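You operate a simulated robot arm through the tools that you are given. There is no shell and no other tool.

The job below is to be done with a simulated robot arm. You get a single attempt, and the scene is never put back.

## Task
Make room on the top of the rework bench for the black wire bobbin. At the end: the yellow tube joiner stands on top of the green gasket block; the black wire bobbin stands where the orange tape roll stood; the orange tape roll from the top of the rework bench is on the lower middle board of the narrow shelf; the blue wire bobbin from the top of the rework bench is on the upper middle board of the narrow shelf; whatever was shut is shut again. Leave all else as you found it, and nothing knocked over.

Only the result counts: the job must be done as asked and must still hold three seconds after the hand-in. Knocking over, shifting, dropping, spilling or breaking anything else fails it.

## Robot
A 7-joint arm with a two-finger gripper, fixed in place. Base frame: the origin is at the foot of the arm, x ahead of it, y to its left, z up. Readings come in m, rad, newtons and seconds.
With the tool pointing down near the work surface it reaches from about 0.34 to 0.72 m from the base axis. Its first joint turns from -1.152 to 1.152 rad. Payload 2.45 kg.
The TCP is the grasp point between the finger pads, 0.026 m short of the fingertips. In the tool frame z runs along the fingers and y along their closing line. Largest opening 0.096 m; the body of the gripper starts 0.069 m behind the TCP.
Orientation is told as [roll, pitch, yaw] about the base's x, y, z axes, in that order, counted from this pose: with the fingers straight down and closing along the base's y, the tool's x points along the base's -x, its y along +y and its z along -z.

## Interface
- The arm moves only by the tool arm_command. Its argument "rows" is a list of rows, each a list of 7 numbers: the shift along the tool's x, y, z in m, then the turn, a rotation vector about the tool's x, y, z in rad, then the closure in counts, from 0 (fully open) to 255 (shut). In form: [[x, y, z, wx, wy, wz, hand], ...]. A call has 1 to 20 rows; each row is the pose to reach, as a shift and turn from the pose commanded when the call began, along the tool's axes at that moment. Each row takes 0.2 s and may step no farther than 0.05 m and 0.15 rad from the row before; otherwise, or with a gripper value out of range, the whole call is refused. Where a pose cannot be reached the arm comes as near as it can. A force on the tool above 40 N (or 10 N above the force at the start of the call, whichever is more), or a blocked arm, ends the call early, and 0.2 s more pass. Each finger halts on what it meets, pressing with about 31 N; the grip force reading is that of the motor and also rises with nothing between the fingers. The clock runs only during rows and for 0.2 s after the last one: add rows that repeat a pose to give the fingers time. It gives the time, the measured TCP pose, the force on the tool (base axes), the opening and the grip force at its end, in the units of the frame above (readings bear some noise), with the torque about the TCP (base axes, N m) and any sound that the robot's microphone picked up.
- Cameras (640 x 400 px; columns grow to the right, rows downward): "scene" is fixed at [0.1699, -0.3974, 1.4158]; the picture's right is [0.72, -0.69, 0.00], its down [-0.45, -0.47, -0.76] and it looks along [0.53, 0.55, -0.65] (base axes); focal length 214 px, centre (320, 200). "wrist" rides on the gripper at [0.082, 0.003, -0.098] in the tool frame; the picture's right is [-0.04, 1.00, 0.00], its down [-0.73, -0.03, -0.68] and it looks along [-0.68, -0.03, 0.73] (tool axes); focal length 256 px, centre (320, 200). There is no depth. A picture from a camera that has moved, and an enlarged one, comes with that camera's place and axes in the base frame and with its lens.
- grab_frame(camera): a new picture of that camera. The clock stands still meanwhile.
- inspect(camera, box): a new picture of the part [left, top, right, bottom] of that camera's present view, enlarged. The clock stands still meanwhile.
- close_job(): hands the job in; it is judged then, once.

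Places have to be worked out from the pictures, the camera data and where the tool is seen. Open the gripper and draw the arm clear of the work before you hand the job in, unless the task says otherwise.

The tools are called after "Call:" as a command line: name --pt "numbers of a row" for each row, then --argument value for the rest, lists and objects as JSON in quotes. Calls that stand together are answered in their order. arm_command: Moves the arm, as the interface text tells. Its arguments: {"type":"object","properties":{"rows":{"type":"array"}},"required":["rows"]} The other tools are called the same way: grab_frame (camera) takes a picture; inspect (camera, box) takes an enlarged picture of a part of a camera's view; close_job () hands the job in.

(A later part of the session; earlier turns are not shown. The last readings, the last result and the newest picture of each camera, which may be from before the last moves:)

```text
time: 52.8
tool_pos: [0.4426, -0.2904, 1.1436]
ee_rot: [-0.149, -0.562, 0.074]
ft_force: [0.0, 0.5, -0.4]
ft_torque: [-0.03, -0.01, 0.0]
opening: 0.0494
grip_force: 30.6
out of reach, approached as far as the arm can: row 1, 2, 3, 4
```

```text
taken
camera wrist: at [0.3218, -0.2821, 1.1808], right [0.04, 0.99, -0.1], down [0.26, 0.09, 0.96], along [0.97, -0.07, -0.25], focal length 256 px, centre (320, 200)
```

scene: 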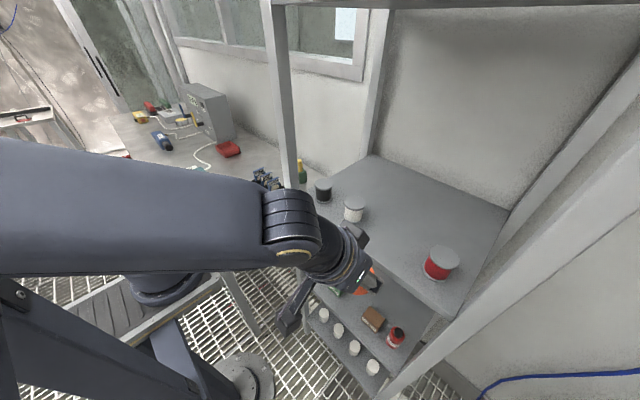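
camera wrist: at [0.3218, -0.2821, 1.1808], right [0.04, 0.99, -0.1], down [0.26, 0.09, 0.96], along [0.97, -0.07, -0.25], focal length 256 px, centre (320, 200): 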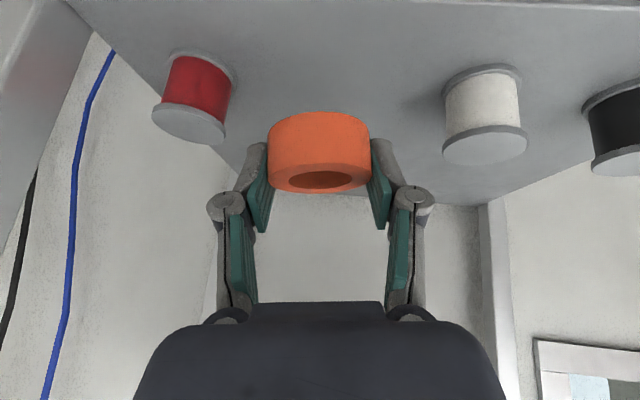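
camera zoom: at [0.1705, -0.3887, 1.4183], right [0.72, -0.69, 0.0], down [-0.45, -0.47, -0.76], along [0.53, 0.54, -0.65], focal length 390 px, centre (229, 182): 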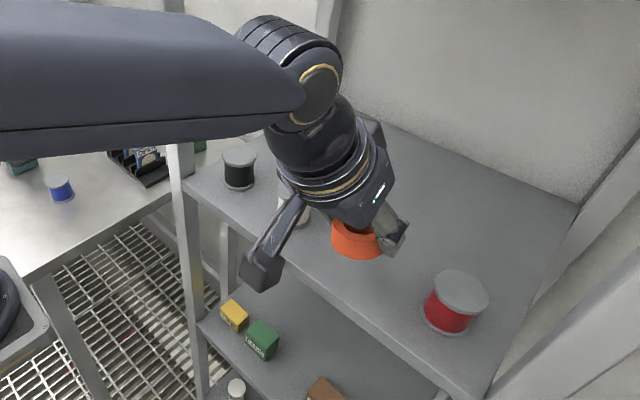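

The pose is out of reach in this posture, and the camera reads 9 mm off, so the elbow is pushing its boom again. I retreat immediately to the earlier good pose near (0.385, -0.235, 1.175).

Call:
arm_command --pt "0.0058 0.0173 -0.0344 0 0 0 255" --pt "0.0115 0.0347 -0.0688 0 0 0 255" --pt "0.0173 0.052 -0.1032 0 0 0 255" --pt "0.0173 0.052 -0.1032 0 0 0 255"

Call:
inspect --camera "scene" --box '[0, 0, 480, 320]'

```text
time: 53.8
tool_pos: [0.3707, -0.2478, 1.1995]
ee_rot: [-0.002, -0.606, 0.001]
ft_force: [0.0, -0.1, -0.2]
ft_torque: [0.02, 0.01, -0.03]
opening: 0.0498
grip_force: 31.5
```

```text
1.25 times, centred on (240, 160) of scene
camera zoom: at [0.1699, -0.3974, 1.4158], right [0.72, -0.69, 0.0], down [-0.45, -0.47, -0.76], along [0.53, 0.55, -0.65], focal length 268 px, centre (420, 250)
```

zoom: 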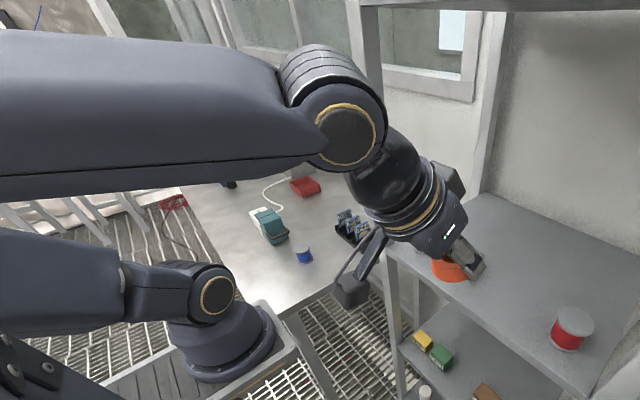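

The camera is back in place and the hand is level. A radial wrist direction should keep the arm planar and away from that camera, so I turn the tool to yaw -0.6 about the vertical here in free space.

Call:
arm_command --pt "0 0 0 0.0684 0 0.0986 255" --pt "0 0 0 0.1367 0 0.1972 255" --pt "0 0 0 0.2051 0 0.2959 255" --pt "0 0 0 0.2734 0 0.3945 255" --pt "0 0 0 0.3418 0 0.4931 255" --pt "0 0 0 0.3418 0 0.4931 255"

Call:
inspect --camera "scene" --box '[0, 0, 480, 320]'

Call:
grab_frame --camera "wrist"

```text
time: 55.1
tool_pos: [0.3689, -0.2453, 1.2002]
ee_rot: [-0.002, -0.605, -0.601]
ft_force: [-0.2, -0.3, -0.4]
ft_torque: [0.02, -0.04, 0.0]
opening: 0.0494
grip_force: 30.9
```

```text
1.25 times, centred on (240, 160) of scene
camera zoom: at [0.1699, -0.3974, 1.4158], right [0.72, -0.69, 0.0], down [-0.45, -0.47, -0.76], along [0.53, 0.55, -0.65], focal length 268 px, centre (420, 250)
```

zoom: 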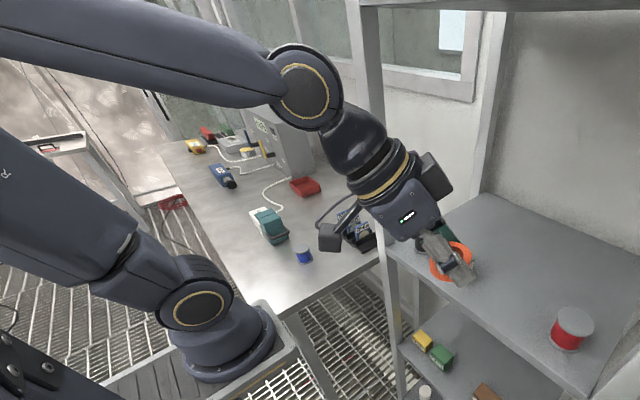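

```text
taken
camera wrist: at [0.2694, -0.1738, 1.2337], right [0.59, 0.81, 0.02], down [0.16, -0.15, 0.98], along [0.79, -0.57, -0.22], focal length 256 px, centre (320, 200)
```

wrist: 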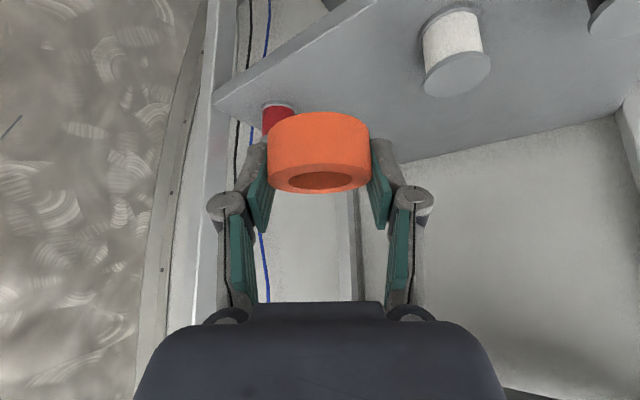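

With the radial direction the arm stands much more upright and well clear of the camera. I move in over the upper board to about (0.46, -0.305, 1.155) with this heading.

Call:
arm_command --pt "-0.0213 0.0007 0.033 0 0 0 255" --pt "-0.0427 0.0013 0.066 0 0 0 255" --pt "-0.064 0.002 0.099 0 0 0 255" --pt "-0.064 0.002 0.099 0 0 0 255"

Call:
inspect --camera "scene" --box '[200, 60, 520, 320]'

Call:
grab_frame --camera "wrist"

```text
time: 56.1
tool_pos: [0.4576, -0.3067, 1.1554]
ee_rot: [-0.003, -0.606, -0.598]
ft_force: [0.1, -0.8, -1.4]
ft_torque: [-0.04, 0.01, 0.0]
opening: 0.0496
grip_force: 30.8
```

```text
1.54 times, centred on (360, 190) of scene
camera zoom: at [0.1699, -0.3974, 1.4158], right [0.72, -0.69, 0.0], down [-0.45, -0.47, -0.76], along [0.53, 0.55, -0.65], focal length 330 px, centre (258, 215)
```

zoom: 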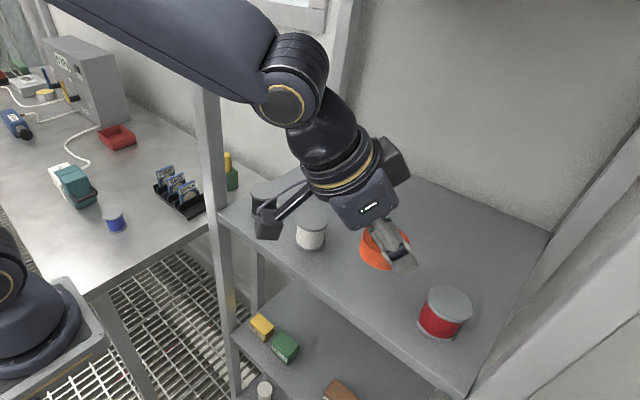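

```text
taken
camera wrist: at [0.3589, -0.2348, 1.1889], right [0.59, 0.81, 0.02], down [0.16, -0.14, 0.98], along [0.79, -0.57, -0.22], focal length 256 px, centre (320, 200)
```

wrist: 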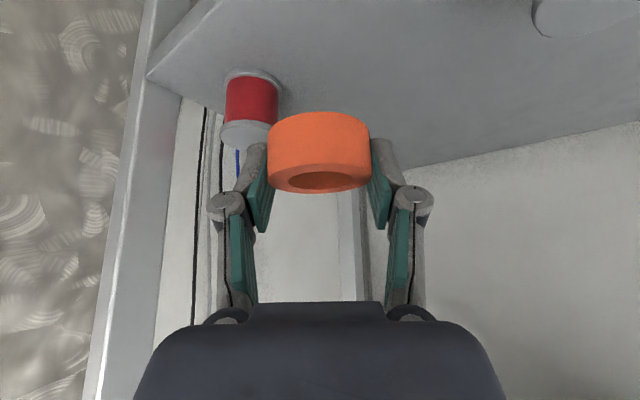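

This heading reaches the spot exactly and leaves the camera undisturbed. I lower the roll straight down to about z=1.085, leaving a few millimetres above the board.

Call:
arm_command --pt "0.0133 0 0.0192 0 0 0 255" --pt "0.0266 0 0.0384 0 0 0 255" --pt "0.0398 0 0.0576 0 0 0 255" --pt "0.0398 0 0.0576 0 0 0 255"

Call:
inspect --camera "scene" --box '[330, 160, 470, 300]'

Call:
grab_frame --camera "wrist"

```text
time: 57.1
tool_pos: [0.4573, -0.3073, 1.0866]
ee_rot: [-0.002, -0.604, -0.598]
ft_force: [-0.4, -0.2, -0.1]
ft_torque: [-0.01, -0.01, 0.0]
opening: 0.0495
grip_force: 31.1
```

```text
2.86 times, centred on (400, 230) of scene
camera zoom: at [0.1699, -0.3974, 1.4158], right [0.72, -0.69, 0.0], down [-0.45, -0.47, -0.76], along [0.53, 0.55, -0.65], focal length 613 px, centre (91, 114)
```

zoom: 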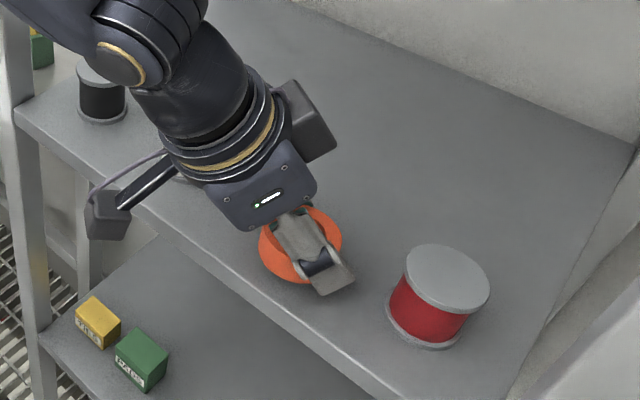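

```text
taken
camera wrist: at [0.3583, -0.2346, 1.1199], right [0.59, 0.81, 0.02], down [0.16, -0.14, 0.98], along [0.79, -0.57, -0.22], focal length 256 px, centre (320, 200)
```

wrist: 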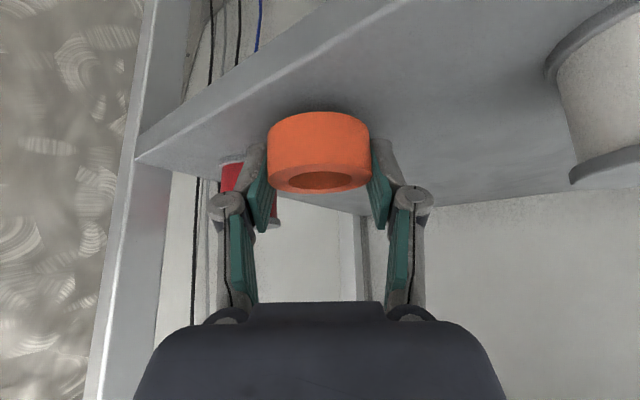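

Clear of both neighbouring bobbins. I creep down toward contact, 6 mm first.

Call:
arm_command --pt "0.0017 0 0.0025 0 0 0 255" --pt "0.0034 0 0.0049 0 0 0 255" --pt "0.0034 0 0.0049 0 0 0 255"

```text
time: 58.0
tool_pos: [0.4585, -0.3055, 1.0813]
ee_rot: [-0.001, -0.606, -0.599]
ft_force: [-0.2, 0.2, 0.0]
ft_torque: [0.01, 0.03, 0.03]
opening: 0.0494
grip_force: 30.8
```

No contact yet; another 3 mm down.

Call:
arm_command --pt "0.0009 0 0.0012 0 0 0 255" --pt "0.0017 0 0.0025 0 0 0 255" --pt "0.0017 0 0.0025 0 0 0 255"

```text
time: 58.8
tool_pos: [0.4599, -0.3071, 1.0771]
ee_rot: [-0.001, -0.607, -0.599]
ft_force: [0.2, -0.1, -0.5]
ft_torque: [-0.01, 0.0, 0.04]
opening: 0.0492
grip_force: 30.8
```

Still no contact at z≈1.077; I go another 2 mm.

Call:
arm_command --pt "0.0006 0 0.0008 0 0 0 255" --pt "0.0011 0 0.0017 0 0 0 255" --pt "0.0011 0 0.0017 0 0 0 255"

```text
time: 59.5
tool_pos: [0.4585, -0.3066, 1.0772]
ee_rot: [-0.002, -0.61, -0.601]
ft_force: [-2.9, 2.8, 15.1]
ft_torque: [0.36, -0.17, 0.09]
opening: 0.0495
grip_force: 31.2
```

Contact at z≈1.077 (15 N on one fingertip, as on the bench), so the roll is seated within a millimetre. I open to about 0.075.

Call:
arm_command --pt "-0.0004 0 -0.0006 0 0 0 220" --pt "-0.0004 0 -0.0006 0 0 0 160" --pt "-0.0004 0 -0.0006 0 0 0 100" --pt "-0.0004 0 -0.0006 0 0 0 56" --pt "-0.0004 0 -0.0006 0 0 0 56" --pt "-0.0004 0 -0.0006 0 0 0 56"

Call:
grab_frame --camera "wrist"

Call:
inspect --camera "scene" --box '[330, 160, 470, 300]'

```text
time: 61.0
tool_pos: [0.4581, -0.3057, 1.0767]
ee_rot: [-0.003, -0.606, -0.599]
ft_force: [0.3, -0.5, -0.1]
ft_torque: [0.02, -0.02, 0.01]
opening: 0.0749
grip_force: 0.0
```

```text
taken
camera wrist: at [0.3597, -0.2336, 1.1093], right [0.59, 0.81, 0.02], down [0.16, -0.15, 0.98], along [0.79, -0.57, -0.22], focal length 256 px, centre (320, 200)
```

wrist: 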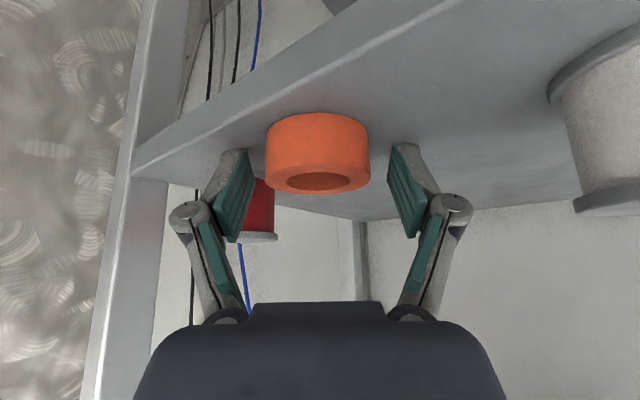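

```text
2.86 times, centred on (400, 230) of scene
camera zoom: at [0.1699, -0.3974, 1.4158], right [0.72, -0.69, 0.0], down [-0.45, -0.47, -0.76], along [0.53, 0.55, -0.65], focal length 613 px, centre (91, 114)
```

zoom: 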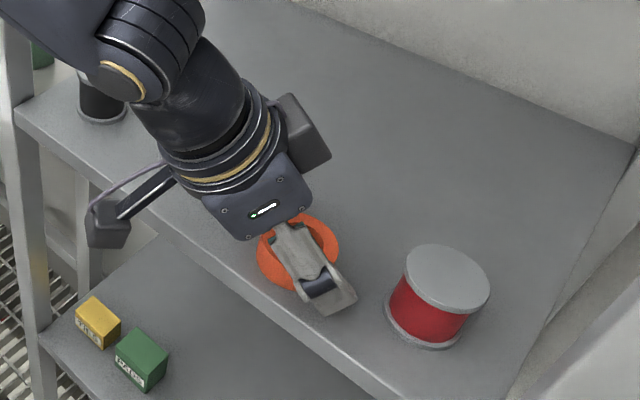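

The roll stands on the upper board, centred between the open fingers. I reduce the tilt to about 0.42 rad around the closing axis, raise 2.5 mm, and re-grip.

Call:
arm_command --pt "-0.0014 0 -0.0021 0 0.062 0 56" --pt "-0.0014 0 -0.0021 0 0.124 0 56" --pt "-0.0014 0 -0.0021 0 0.186 0 56" --pt "-0.0014 0 -0.0021 0 0.186 0 56"

Call:
grab_frame --camera "wrist"

Call:
inspect --camera "scene" --box '[330, 160, 470, 300]'

```text
time: 62.0
tool_pos: [0.4583, -0.3062, 1.0787]
ee_rot: [-0.003, -0.42, -0.601]
ft_force: [0.4, 0.0, -1.2]
ft_torque: [0.03, -0.01, 0.03]
opening: 0.0749
grip_force: 0.1
```

```text
taken
camera wrist: at [0.3668, -0.2385, 1.1338], right [0.59, 0.8, 0.01], down [0.31, -0.25, 0.92], along [0.74, -0.54, -0.39], focal length 256 px, centre (320, 200)
```

wrist: 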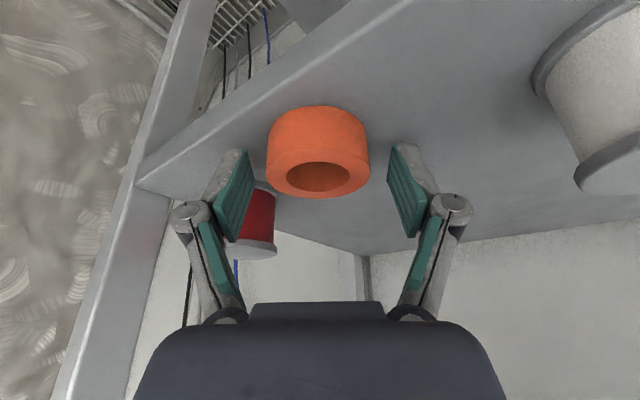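

```text
2.86 times, centred on (400, 230) of scene
camera zoom: at [0.1699, -0.3974, 1.4158], right [0.72, -0.69, 0.0], down [-0.45, -0.47, -0.76], along [0.53, 0.55, -0.65], focal length 613 px, centre (91, 114)
```

zoom: 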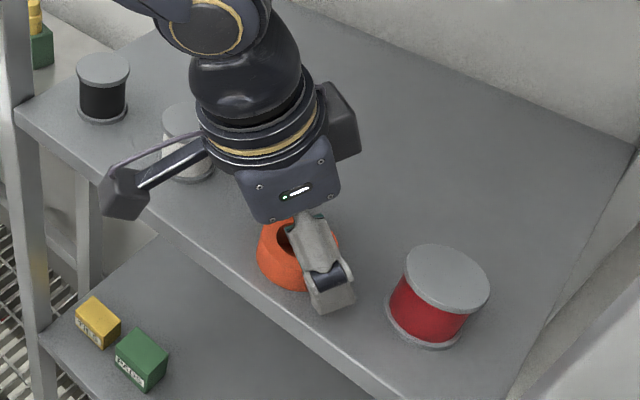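

The roll is centred between the pads. I close the fingers on it at this smaller tilt.

Call:
arm_command --pt "0 0 0 0 0 0 100" --pt "0 0 0 0 0 0 160" --pt "0 0 0 0 0 0 255" --pt "0 0 0 0 0 0 255" --pt "0 0 0 0 0 0 255" --pt "0 0 0 0 0 0 255"

Call:
grab_frame --camera "wrist"

```text
time: 63.4
tool_pos: [0.4584, -0.3055, 1.0789]
ee_rot: [0.0, -0.421, -0.6]
ft_force: [-0.1, 0.5, 2.3]
ft_torque: [0.0, 0.04, 0.03]
opening: 0.0504
grip_force: 30.8
```

```text
taken
camera wrist: at [0.3668, -0.2385, 1.1338], right [0.59, 0.8, 0.01], down [0.31, -0.24, 0.92], along [0.74, -0.54, -0.39], focal length 256 px, centre (320, 200)
```

wrist: 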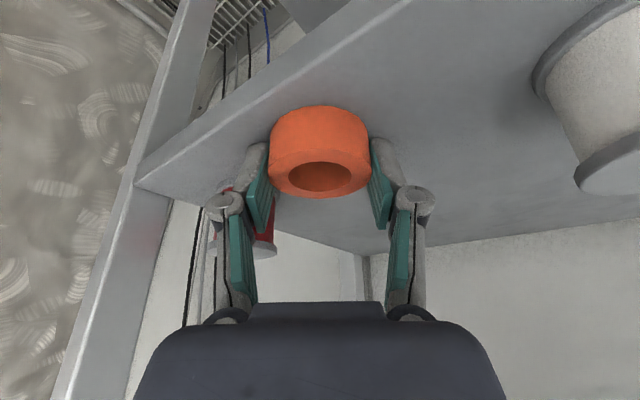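

Held again (opening 0.0504) at the 0.42 rad tilt. I lift it 65 mm and draw it straight back out in front of the shelf to x≈0.366.

Call:
arm_command --pt "-0.0133 0 -0.0297 0 0 0 255" --pt "-0.0265 0 -0.0594 0 0 0 255" --pt "0.0071 -0.0276 -0.0744 0 0 0 255" --pt "0.0407 -0.0553 -0.0894 0 0 0 255" --pt "0.0407 -0.0553 -0.0894 0 0 0 255"

Call:
inspect --camera "scene" --box '[0, 0, 480, 320]'

Call:
grab_frame --camera "wrist"

```text
time: 64.5
tool_pos: [0.3641, -0.3119, 1.1472]
ee_rot: [-0.002, -0.421, -0.598]
ft_force: [0.0, 0.1, 0.3]
ft_torque: [0.02, 0.02, -0.01]
opening: 0.0502
grip_force: 30.9
```

```text
1.25 times, centred on (240, 160) of scene
camera zoom: at [0.1699, -0.3974, 1.4158], right [0.72, -0.69, 0.0], down [-0.45, -0.47, -0.76], along [0.53, 0.55, -0.65], focal length 268 px, centre (420, 250)
```

zoom: 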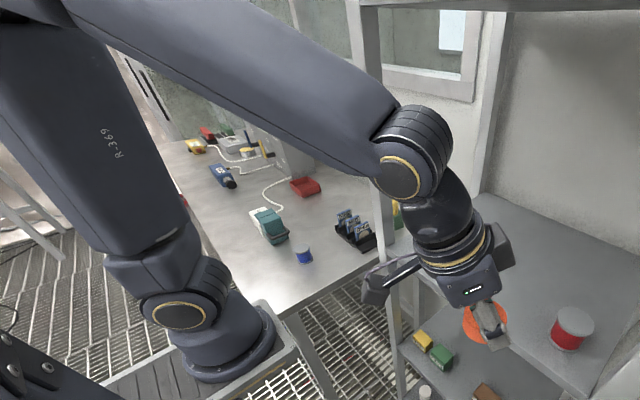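

```text
taken
camera wrist: at [0.2723, -0.244, 1.2026], right [0.59, 0.8, 0.01], down [0.31, -0.24, 0.92], along [0.74, -0.54, -0.39], focal length 256 px, centre (320, 200)
```

wrist: 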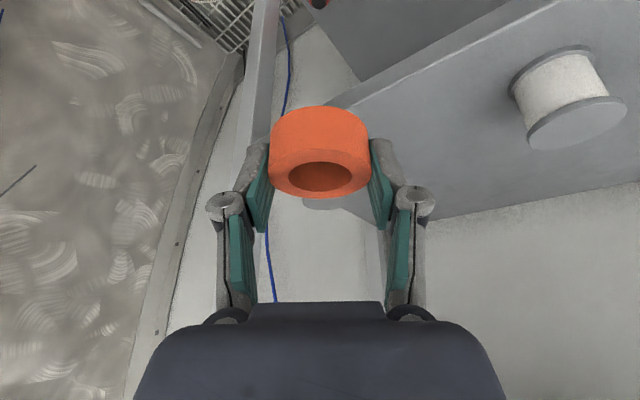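

Comfortable posture, camera undisturbed, roll steady. I descend in front of the board edge to z≈1.0.

Call:
arm_command --pt "0.015 0 0.0336 0 0 0 255" --pt "0.03 0 0.0671 0 0 0 255" --pt "0.0449 0 0.1007 0 0 0 255" --pt "0.0599 0 0.1342 0 0 0 255" --pt "0.0599 0 0.1342 0 0 0 255"

Call:
inspect --camera "scene" --box '[0, 0, 480, 320]'

Call:
grab_frame --camera "wrist"

```text
time: 65.8
tool_pos: [0.3644, -0.3103, 0.9989]
ee_rot: [-0.003, -0.42, -0.599]
ft_force: [-0.5, 0.3, -0.3]
ft_torque: [0.0, -0.01, 0.0]
opening: 0.0504
grip_force: 30.7
```

```text
1.25 times, centred on (240, 160) of scene
camera zoom: at [0.1699, -0.3974, 1.4158], right [0.72, -0.69, 0.0], down [-0.45, -0.47, -0.76], along [0.53, 0.55, -0.65], focal length 268 px, centre (420, 250)
```

zoom: 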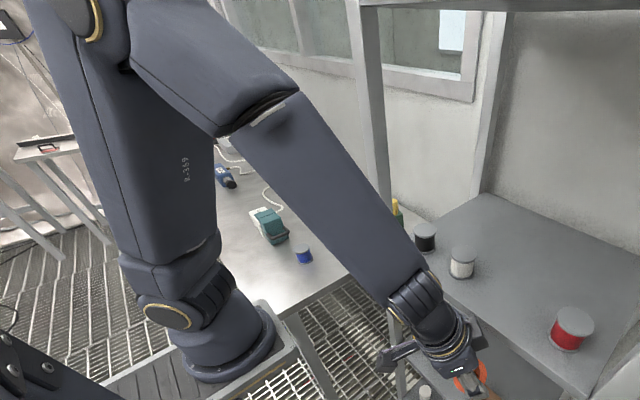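

```text
taken
camera wrist: at [0.2724, -0.243, 1.0538], right [0.59, 0.8, 0.01], down [0.31, -0.24, 0.92], along [0.74, -0.54, -0.39], focal length 256 px, centre (320, 200)
```

wrist: 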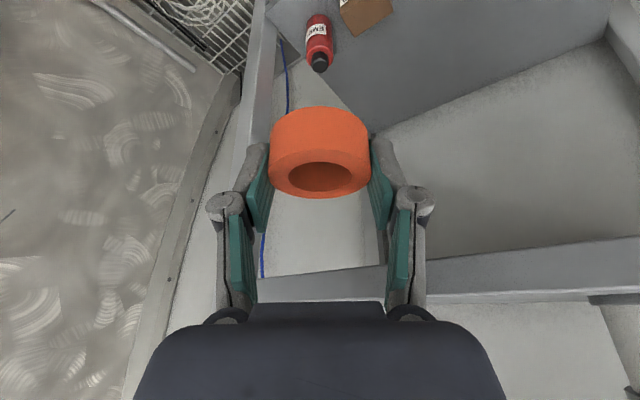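

The arm passes below the board edge cleanly. I continue to about (0.374, -0.29, 0.91), now between the two shelf boards.

Call:
arm_command --pt "0.0132 0.0074 0.027 0 0 0 255" --pt "0.0263 0.0148 0.054 0 0 0 255" --pt "0.0395 0.0222 0.081 0 0 0 255" --pt "0.0395 0.0222 0.081 0 0 0 255"

Call:
grab_frame --camera "scene"

Call:
grab_frame --camera "wrist"

```text
time: 66.8
tool_pos: [0.3765, -0.2917, 0.9047]
ee_rot: [-0.002, -0.421, -0.6]
ft_force: [-0.4, 0.2, -0.1]
ft_torque: [-0.02, 0.0, -0.01]
opening: 0.0497
grip_force: 31.4
out of reach, approached as far as the arm can: row 2
```

```text
taken
```

scene: 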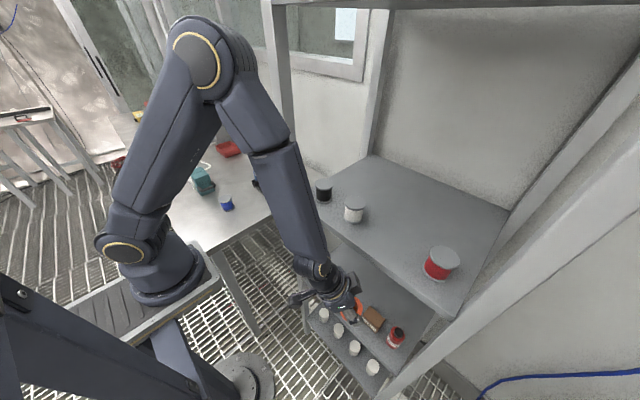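

```text
taken
camera wrist: at [0.2836, -0.2234, 0.9603], right [0.6, 0.8, 0.01], down [0.31, -0.24, 0.92], along [0.74, -0.54, -0.39], focal length 256 px, centre (320, 200)
```

wrist: 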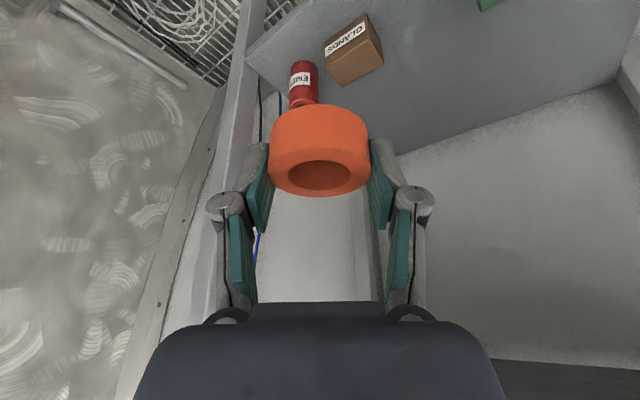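

Nearly there; the full arm is in a natural elbow-up posture. I turn the yaw to -0.3 while moving to about (0.396, -0.265, 0.845), to see the gap between the PADS and GLANDS boxes.

Call:
arm_command --pt "0.0078 0.0112 0.0184 -0.0408 0 -0.0913 255" --pt "0.0155 0.0224 0.0369 -0.0815 0 -0.1826 255" --pt "0.0233 0.0336 0.0553 -0.1223 0 -0.2739 255" --pt "0.0233 0.0336 0.0553 -0.1223 0 -0.2739 255"

Call:
grab_frame --camera "scene"

Call:
grab_frame --camera "wrist"

```text
time: 67.8
tool_pos: [0.3972, -0.2652, 0.8444]
ee_rot: [-0.002, -0.42, -0.298]
ft_force: [0.6, -0.5, -0.8]
ft_torque: [0.02, -0.03, -0.01]
opening: 0.05
grip_force: 31.0
```

```text
taken
```

scene: 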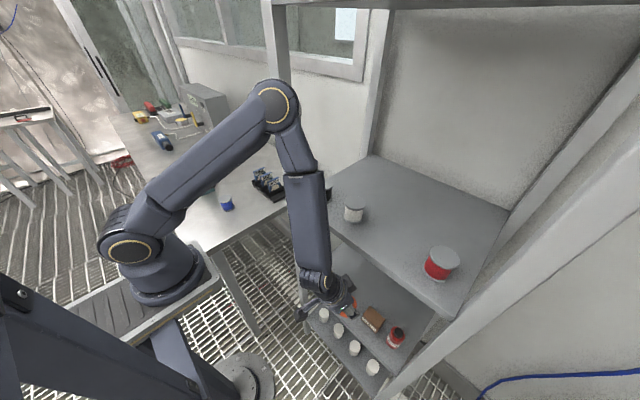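

```text
taken
camera wrist: at [0.289, -0.2275, 0.9002], right [0.33, 0.94, 0.01], down [0.37, -0.14, 0.92], along [0.87, -0.3, -0.39], focal length 256 px, centre (320, 200)
```

wrist: 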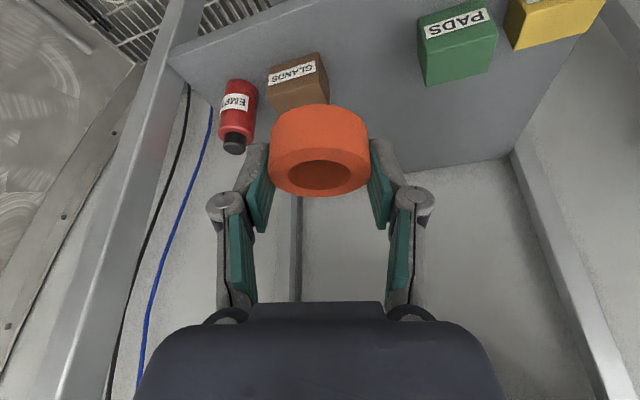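

I zoom on the boxes to measure the free gap and the box heights before the final placement.

Call:
inspect --camera "wrist" --box '[380, 0, 640, 120]'

Call:
inspect --camera "wrist" --box '[150, 20, 390, 170]'

Call:
inspect --camera "scene" --box '[270, 220, 430, 370]'

```text
2.46 times, centred on (510, 60) of wrist
camera zoom: at [0.289, -0.2275, 0.9002], right [0.33, 0.94, 0.01], down [0.37, -0.14, 0.92], along [0.87, -0.3, -0.39], focal length 630 px, centre (-148, 545)
```

zoom: 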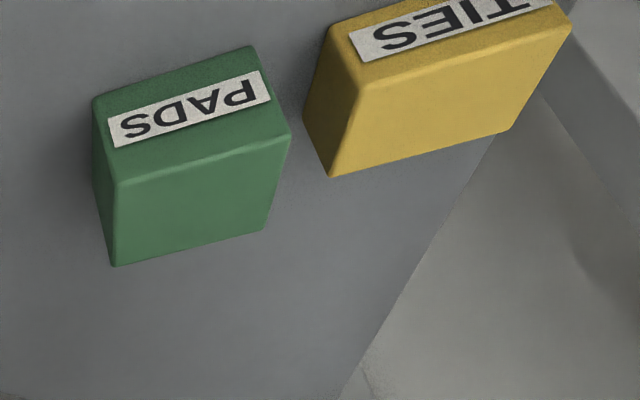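

```text
2.67 times, centred on (270, 95) of wrist
camera zoom: at [0.289, -0.2275, 0.9002], right [0.33, 0.94, 0.01], down [0.37, -0.14, 0.92], along [0.87, -0.3, -0.39], focal length 683 px, centre (453, 480)
```

zoom: 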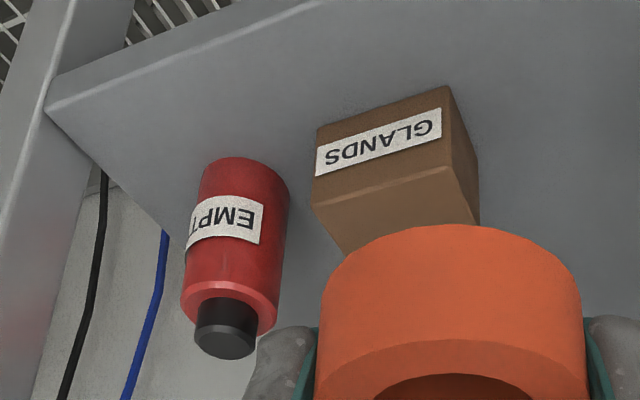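

```text
2.67 times, centred on (350, 295) of scene
camera zoom: at [0.1699, -0.3974, 1.4158], right [0.72, -0.69, 0.0], down [-0.45, -0.47, -0.76], along [0.53, 0.55, -0.65], focal length 572 px, centre (240, -53)
```

zoom: 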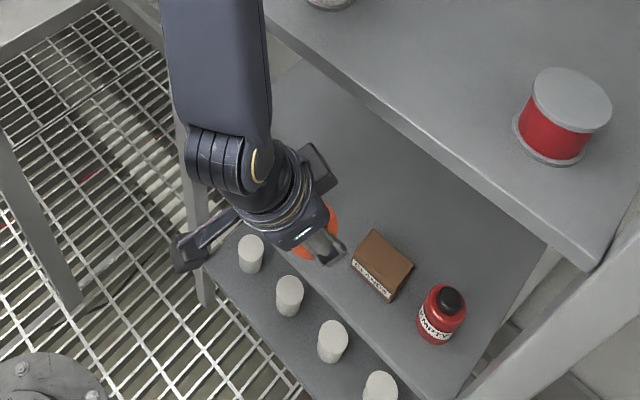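

The gap between GLANDS (edge y≈-0.285) and PADS (edge y≈-0.188) is about 97 mm wide, box fronts at x≈0.461, tops near z≈0.705, and the board itself near z≈0.66. I move to (0.425, -0.24, 0.77) and turn the yaw to -0.15 so the finger knuckles stay in front of the boxes.

Call:
arm_command --pt "0.0042 0.0107 0.0252 -0.0204 0 -0.0457 255" --pt "0.0083 0.0214 0.0503 -0.0408 0 -0.0913 255" --pt "0.0125 0.0321 0.0755 -0.0612 0 -0.137 255" --pt "0.0125 0.0321 0.0755 -0.0612 0 -0.137 255"

Call:
grab_frame --camera "wrist"

Call:
inspect --camera "scene" --box '[220, 80, 480, 380]'

```text
time: 68.8
tool_pos: [0.4234, -0.2402, 0.7717]
ee_rot: [0.0, -0.419, -0.148]
ft_force: [0.4, 0.1, -0.3]
ft_torque: [0.0, 0.01, 0.01]
opening: 0.0499
grip_force: 31.0
```

```text
taken
camera wrist: at [0.3117, -0.2198, 0.8265], right [0.18, 0.98, 0.01], down [0.38, -0.09, 0.92], along [0.9, -0.16, -0.39], focal length 256 px, centre (320, 200)
```

wrist: 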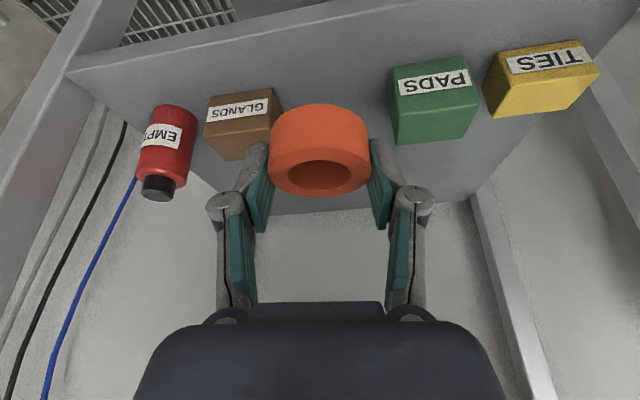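

```text
1.33 times, centred on (350, 230) of scene
camera zoom: at [0.1699, -0.3974, 1.4158], right [0.72, -0.69, 0.0], down [-0.45, -0.47, -0.76], along [0.53, 0.55, -0.65], focal length 286 px, centre (280, 160)
```

zoom: 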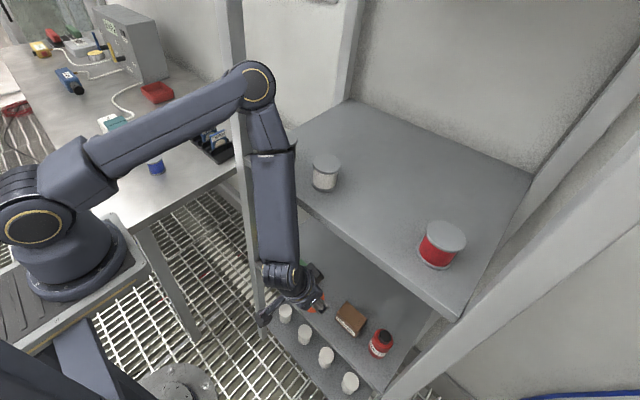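

The gap centre confirms at y≈-0.236. I move down and forward to (0.441, -0.236, 0.705).

Call:
arm_command --pt "0.0039 0.0023 0.0226 0 0 0 255" --pt "0.0079 0.0045 0.0451 0 0 0 255" --pt "0.0118 0.0068 0.0677 0 0 0 255" --pt "0.0118 0.0068 0.0677 0 0 0 255"

Call:
grab_frame --camera "wrist"

Call:
inspect --camera "scene" --box '[280, 240, 420, 360]'

```text
time: 70.0
tool_pos: [0.428, -0.2708, 0.7366]
ee_rot: [-0.037, -0.464, -0.242]
ft_force: [-0.6, -0.3, 0.0]
ft_torque: [0.02, 0.04, 0.01]
opening: 0.0499
grip_force: 31.0
stopped in row 4: the arm was blocked; the commanded pose is now the measured one
```

```text
taken
camera wrist: at [0.3167, -0.2362, 0.7869], right [0.29, 0.96, -0.02], down [0.34, -0.09, 0.94], along [0.9, -0.28, -0.35], focal length 256 px, centre (320, 200)
```

wrist: 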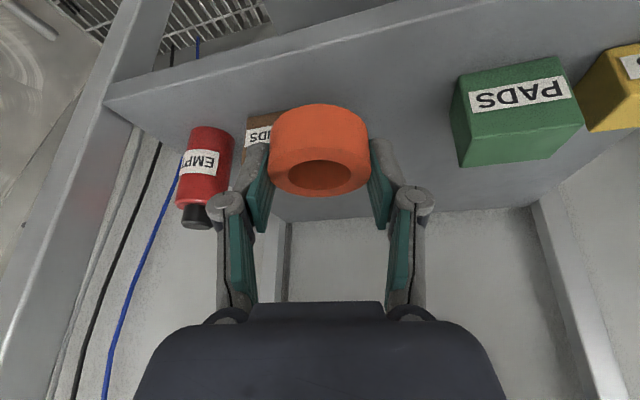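

```text
3.33 times, centred on (350, 300) of scene
camera zoom: at [0.1632, -0.3952, 1.4173], right [0.72, -0.69, 0.0], down [-0.44, -0.47, -0.76], along [0.53, 0.55, -0.65], focal length 715 px, centre (220, -133)
```

zoom: 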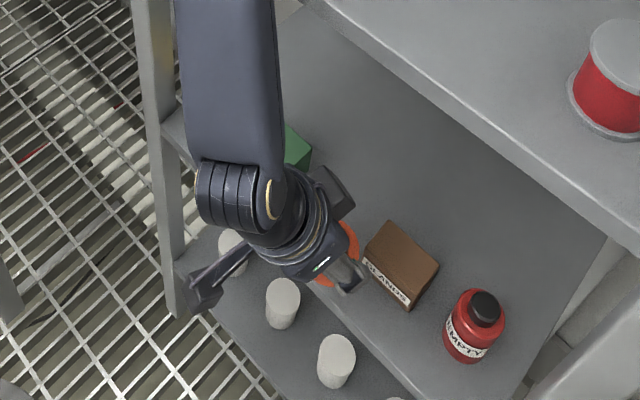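

Blocked again, this time with the camera reading shifted by about 7 mm, so a link touches something here too. I take a full look before backing off.

Call:
grab_frame --camera "scene"

Call:
inspect --camera "scene" --box '[80, 0, 400, 240]'

```text
taken
```

scene: 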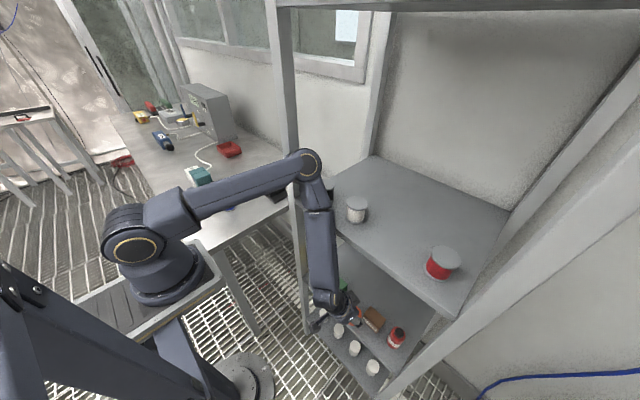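

```text
1.67 times, centred on (240, 120) of scene
camera zoom: at [0.1632, -0.3952, 1.4173], right [0.72, -0.69, 0.0], down [-0.44, -0.47, -0.76], along [0.53, 0.55, -0.65], focal length 358 px, centre (453, 333)
```

zoom: 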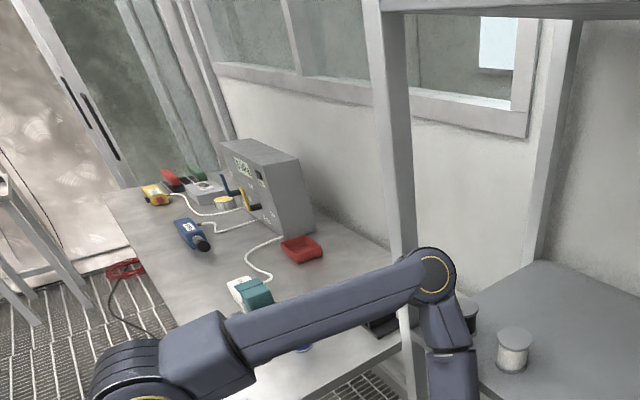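

I compare the red bobbin's picture position with an earlier identical crop to learn whether the camera itself moved or only the arm's base deflected.

Call:
inspect --camera "scene" --box '[330, 160, 470, 300]'

Call:
inspect --camera "scene" --box '[0, 200, 200, 400]'

```text
2.86 times, centred on (400, 230) of scene
camera zoom: at [0.1632, -0.3952, 1.4173], right [0.72, -0.69, 0.0], down [-0.44, -0.47, -0.76], along [0.53, 0.55, -0.65], focal length 613 px, centre (91, 114)
```

zoom: 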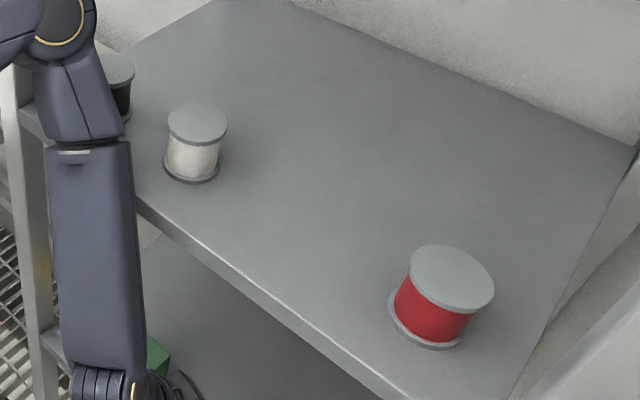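

```text
2.00 times, centred on (100, 300) of scene
camera zoom: at [0.1632, -0.3952, 1.4173], right [0.72, -0.69, 0.0], down [-0.44, -0.47, -0.76], along [0.53, 0.55, -0.65], focal length 429 px, centre (760, 0)
```

zoom: 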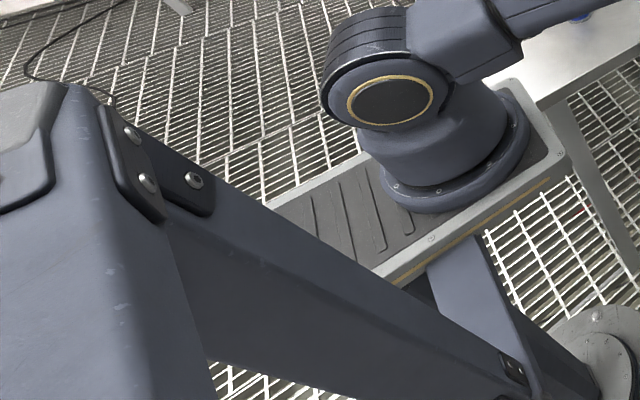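

The arm's elbow has swung low and is pressing near the shelf's front-left post; the shelf goods still stand. I retreat back up the way I came, to about (0.40, -0.265, 0.84).

Call:
arm_command --pt "-0.0052 -0.0012 -0.0264 0 0 0 255" --pt "-0.0105 -0.0024 -0.0529 0 0 0 255" --pt "-0.0157 -0.0036 -0.0793 0 0 0 255" --pt "-0.0209 -0.0048 -0.1057 0 0 0 255" --pt "-0.0209 -0.0048 -0.1057 0 0 0 255"

Call:
inspect --camera "scene" --box '[120, 20, 480, 320]'

Call:
grab_frame --camera "wrist"

```text
time: 71.3
tool_pos: [0.3826, -0.2903, 0.8324]
ee_rot: [-0.029, -0.454, -0.307]
ft_force: [0.0, 1.2, -0.6]
ft_torque: [0.03, 0.01, -0.01]
opening: 0.0501
grip_force: 30.9
stopped in row 5: the arm was blocked; the commanded pose is now the measured one
```

```text
1.33 times, centred on (300, 170) of scene
camera zoom: at [0.17, -0.4007, 1.4147], right [0.72, -0.69, 0.0], down [-0.45, -0.46, -0.76], along [0.53, 0.55, -0.65], focal length 286 px, centre (347, 240)
```

zoom: 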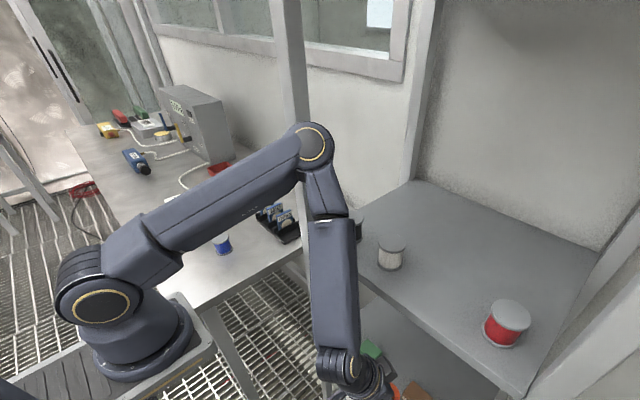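

```text
taken
camera wrist: at [0.274, -0.2483, 0.8844], right [0.35, 0.94, -0.01], down [0.34, -0.12, 0.93], along [0.87, -0.33, -0.36], focal length 256 px, centre (320, 200)
```

wrist: 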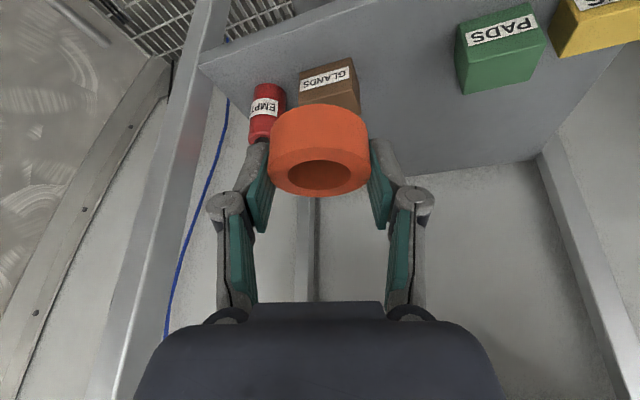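

From the camera shifts I now conclude the arm's stand flexes when a link touches something: here the elbow rubs the inside of the front-left post. I swing the whole arm about the base toward -y, away from the post, while rising a little.

Call:
arm_command --pt "0.0025 -0.0181 -0.0118 0.0175 0.001 0.0359 255" --pt "0.005 -0.0361 -0.0236 0.0351 0.0021 0.0719 255" --pt "0.0075 -0.0542 -0.0354 0.0526 0.0031 0.1078 255" --pt "0.0075 -0.0542 -0.0354 0.0526 0.0031 0.1078 255"

Call:
inspect --camera "scene" --box '[120, 20, 480, 320]'

Call:
grab_frame --camera "wrist"

```text
time: 72.3
tool_pos: [0.3493, -0.3284, 0.8671]
ee_rot: [-0.031, -0.456, -0.414]
ft_force: [-0.4, 0.1, -0.1]
ft_torque: [0.0, -0.01, -0.03]
opening: 0.0502
grip_force: 30.8
```

```text
1.33 times, centred on (300, 170) of scene
camera zoom: at [0.1699, -0.3974, 1.4158], right [0.72, -0.69, 0.0], down [-0.45, -0.47, -0.76], along [0.53, 0.55, -0.65], focal length 286 px, centre (347, 240)
```

zoom: 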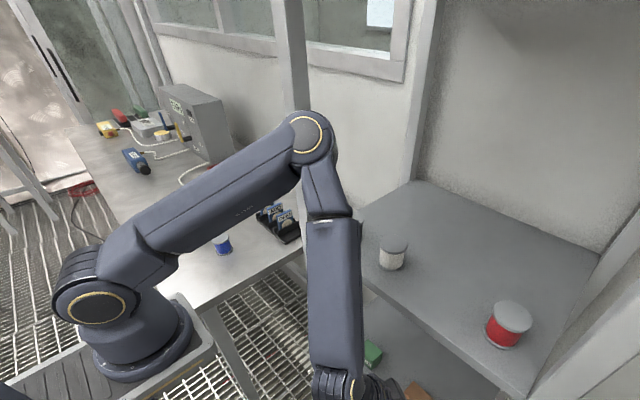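

```text
taken
camera wrist: at [0.2458, -0.2756, 0.9162], right [0.45, 0.89, -0.01], down [0.33, -0.15, 0.93], along [0.83, -0.42, -0.36], focal length 256 px, centre (320, 200)
```

wrist: 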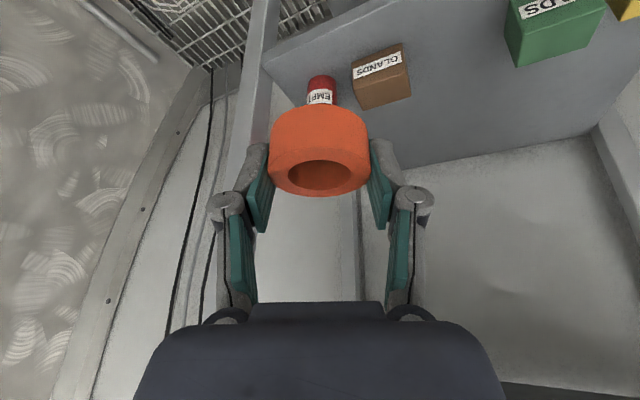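

The stand reads unloaded again. I continue up and out to (0.364, -0.315, 1.0) with yaw back to -0.6 and tilt 0.42, to restore the good elbow-up posture before trying a roomier way down.

Call:
arm_command --pt "-0.0165 0.0037 -0.0291 0.012 0.0097 0.042 255" --pt "-0.033 0.0073 -0.0582 0.024 0.0193 0.084 255" --pt "-0.0494 0.011 -0.0873 0.0359 0.029 0.1259 255" --pt "-0.0659 0.0146 -0.1164 0.0479 0.0386 0.1679 255" --pt "-0.0659 0.0146 -0.1164 0.0479 0.0386 0.1679 255"

Call:
inspect --camera "scene" --box '[0, 0, 480, 320]'

```text
time: 73.5
tool_pos: [0.3632, -0.318, 0.9973]
ee_rot: [-0.002, -0.421, -0.6]
ft_force: [0.0, 0.4, 0.4]
ft_torque: [0.02, -0.01, 0.0]
opening: 0.0499
grip_force: 30.6
```

```text
1.25 times, centred on (240, 160) of scene
camera zoom: at [0.1699, -0.3974, 1.4158], right [0.72, -0.69, 0.0], down [-0.45, -0.47, -0.76], along [0.53, 0.55, -0.65], focal length 268 px, centre (420, 250)
```

zoom: 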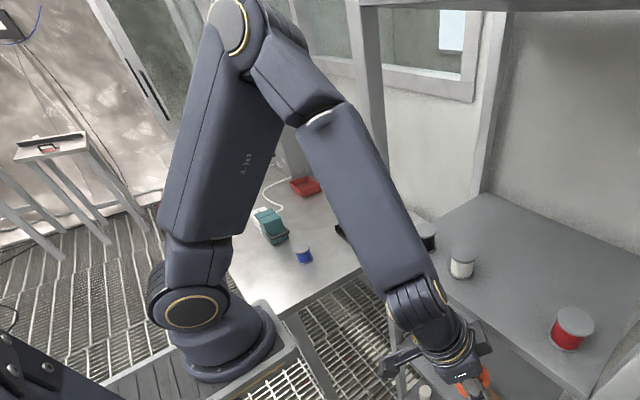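

Good orientation again and the stand is unloaded. Since yaw steers the elbow sideways, I turn the tool to yaw -0.25 here and check where the elbow goes before descending.

Call:
arm_command --pt "0 0 0 -0.0476 0 -0.1065 255" --pt "0 0 0 -0.0951 0 -0.213 255" --pt "0 0 0 -0.1427 0 -0.3196 255" --pt "0 0 0 -0.1427 0 -0.3196 255"

Call:
inspect --camera "scene" --box '[0, 0, 480, 320]'

```text
time: 74.5
tool_pos: [0.3633, -0.3158, 0.9973]
ee_rot: [0.0, -0.42, -0.249]
ft_force: [-0.1, 0.7, -0.6]
ft_torque: [0.0, -0.04, -0.02]
opening: 0.0499
grip_force: 31.0
```

```text
1.25 times, centred on (240, 160) of scene
camera zoom: at [0.1699, -0.3974, 1.4158], right [0.72, -0.69, 0.0], down [-0.45, -0.47, -0.76], along [0.53, 0.55, -0.65], focal length 268 px, centre (420, 250)
```

zoom: 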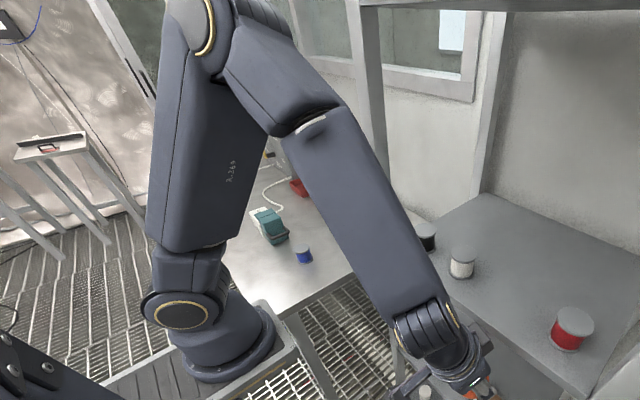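

The elbow stayed clear and the stand is unloaded. I descend to about (0.37, -0.31, 0.927) while turning the yaw to 0.

Call:
arm_command --pt "0.0079 0.0025 0.022 -0.034 0 -0.0761 255" --pt "0.0158 0.005 0.0441 -0.068 0 -0.1522 255" --pt "0.0237 0.0075 0.0661 -0.102 0 -0.2283 255" --pt "0.0237 0.0075 0.0661 -0.102 0 -0.2283 255"

Call:
inspect --camera "scene" --box '[0, 0, 480, 320]'

Call:
grab_frame --camera "wrist"

```text
time: 75.5
tool_pos: [0.3724, -0.3082, 0.9247]
ee_rot: [-0.001, -0.42, 0.003]
ft_force: [0.1, 0.5, -0.8]
ft_torque: [-0.02, 0.03, -0.05]
opening: 0.0497
grip_force: 30.9
```

```text
1.25 times, centred on (240, 160) of scene
camera zoom: at [0.1699, -0.3974, 1.4158], right [0.72, -0.69, 0.0], down [-0.45, -0.47, -0.76], along [0.53, 0.55, -0.65], focal length 268 px, centre (420, 250)
```

zoom: 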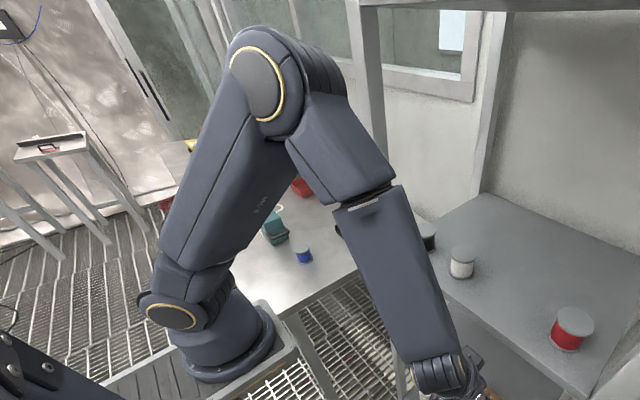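

```text
taken
camera wrist: at [0.2578, -0.3051, 0.9801], right [0.03, 1.0, 0.02], down [0.39, -0.03, 0.92], along [0.92, -0.03, -0.39], focal length 256 px, centre (320, 200)
```

wrist: 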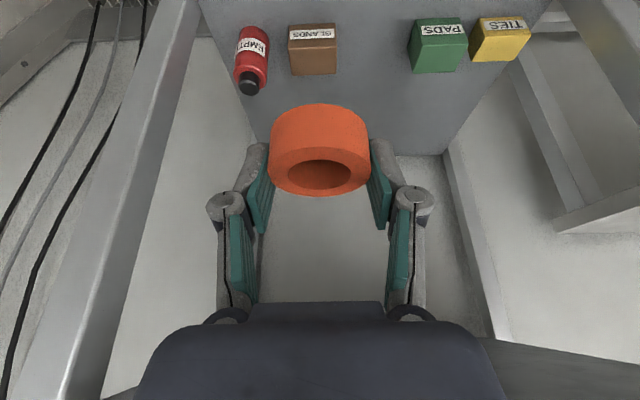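

Tracking is exact and nothing is touched. I continue down to about (0.385, -0.295, 0.855) with yaw +0.25.

Call:
arm_command --pt "0.0056 0.0043 0.0231 -0.034 0 -0.0761 255" --pt "0.0111 0.0087 0.0461 -0.068 0 -0.1522 255" --pt "0.0167 0.013 0.0692 -0.102 0 -0.2283 255" --pt "0.0167 0.013 0.0692 -0.102 0 -0.2283 255"

Call:
inspect --camera "scene" --box '[0, 0, 480, 320]'

Call:
grab_frame --camera "wrist"

```text
time: 76.5
tool_pos: [0.3836, -0.2966, 0.8573]
ee_rot: [0.001, -0.42, 0.252]
ft_force: [0.4, -1.3, -0.8]
ft_torque: [0.0, 0.0, 0.05]
opening: 0.0499
grip_force: 31.0
```

```text
1.25 times, centred on (240, 160) of scene
camera zoom: at [0.1699, -0.3974, 1.4158], right [0.72, -0.69, 0.0], down [-0.45, -0.47, -0.76], along [0.53, 0.55, -0.65], focal length 268 px, centre (420, 250)
```

zoom: 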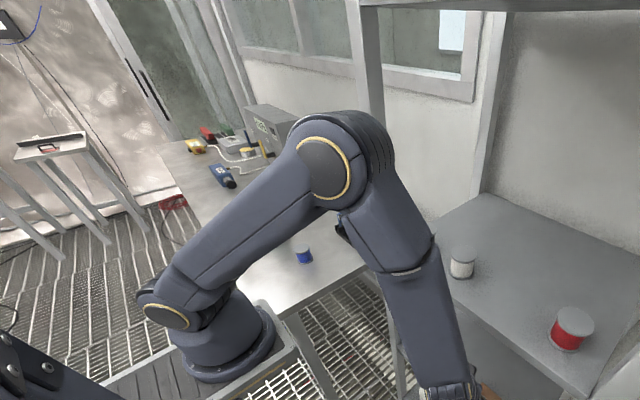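

```text
taken
camera wrist: at [0.2728, -0.3206, 0.9131], right [-0.21, 0.98, 0.02], down [0.39, 0.07, 0.92], along [0.9, 0.2, -0.39], focal length 256 px, centre (320, 200)
```

wrist: 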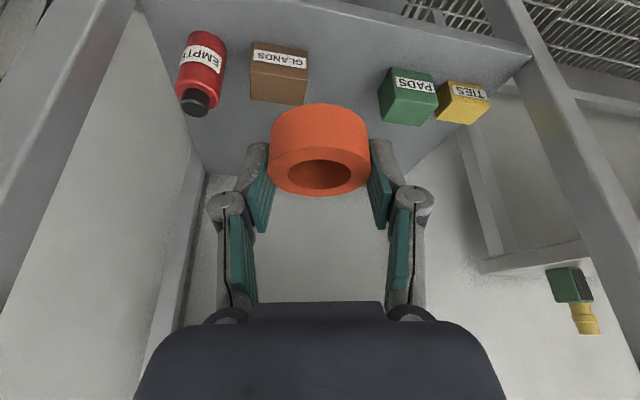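

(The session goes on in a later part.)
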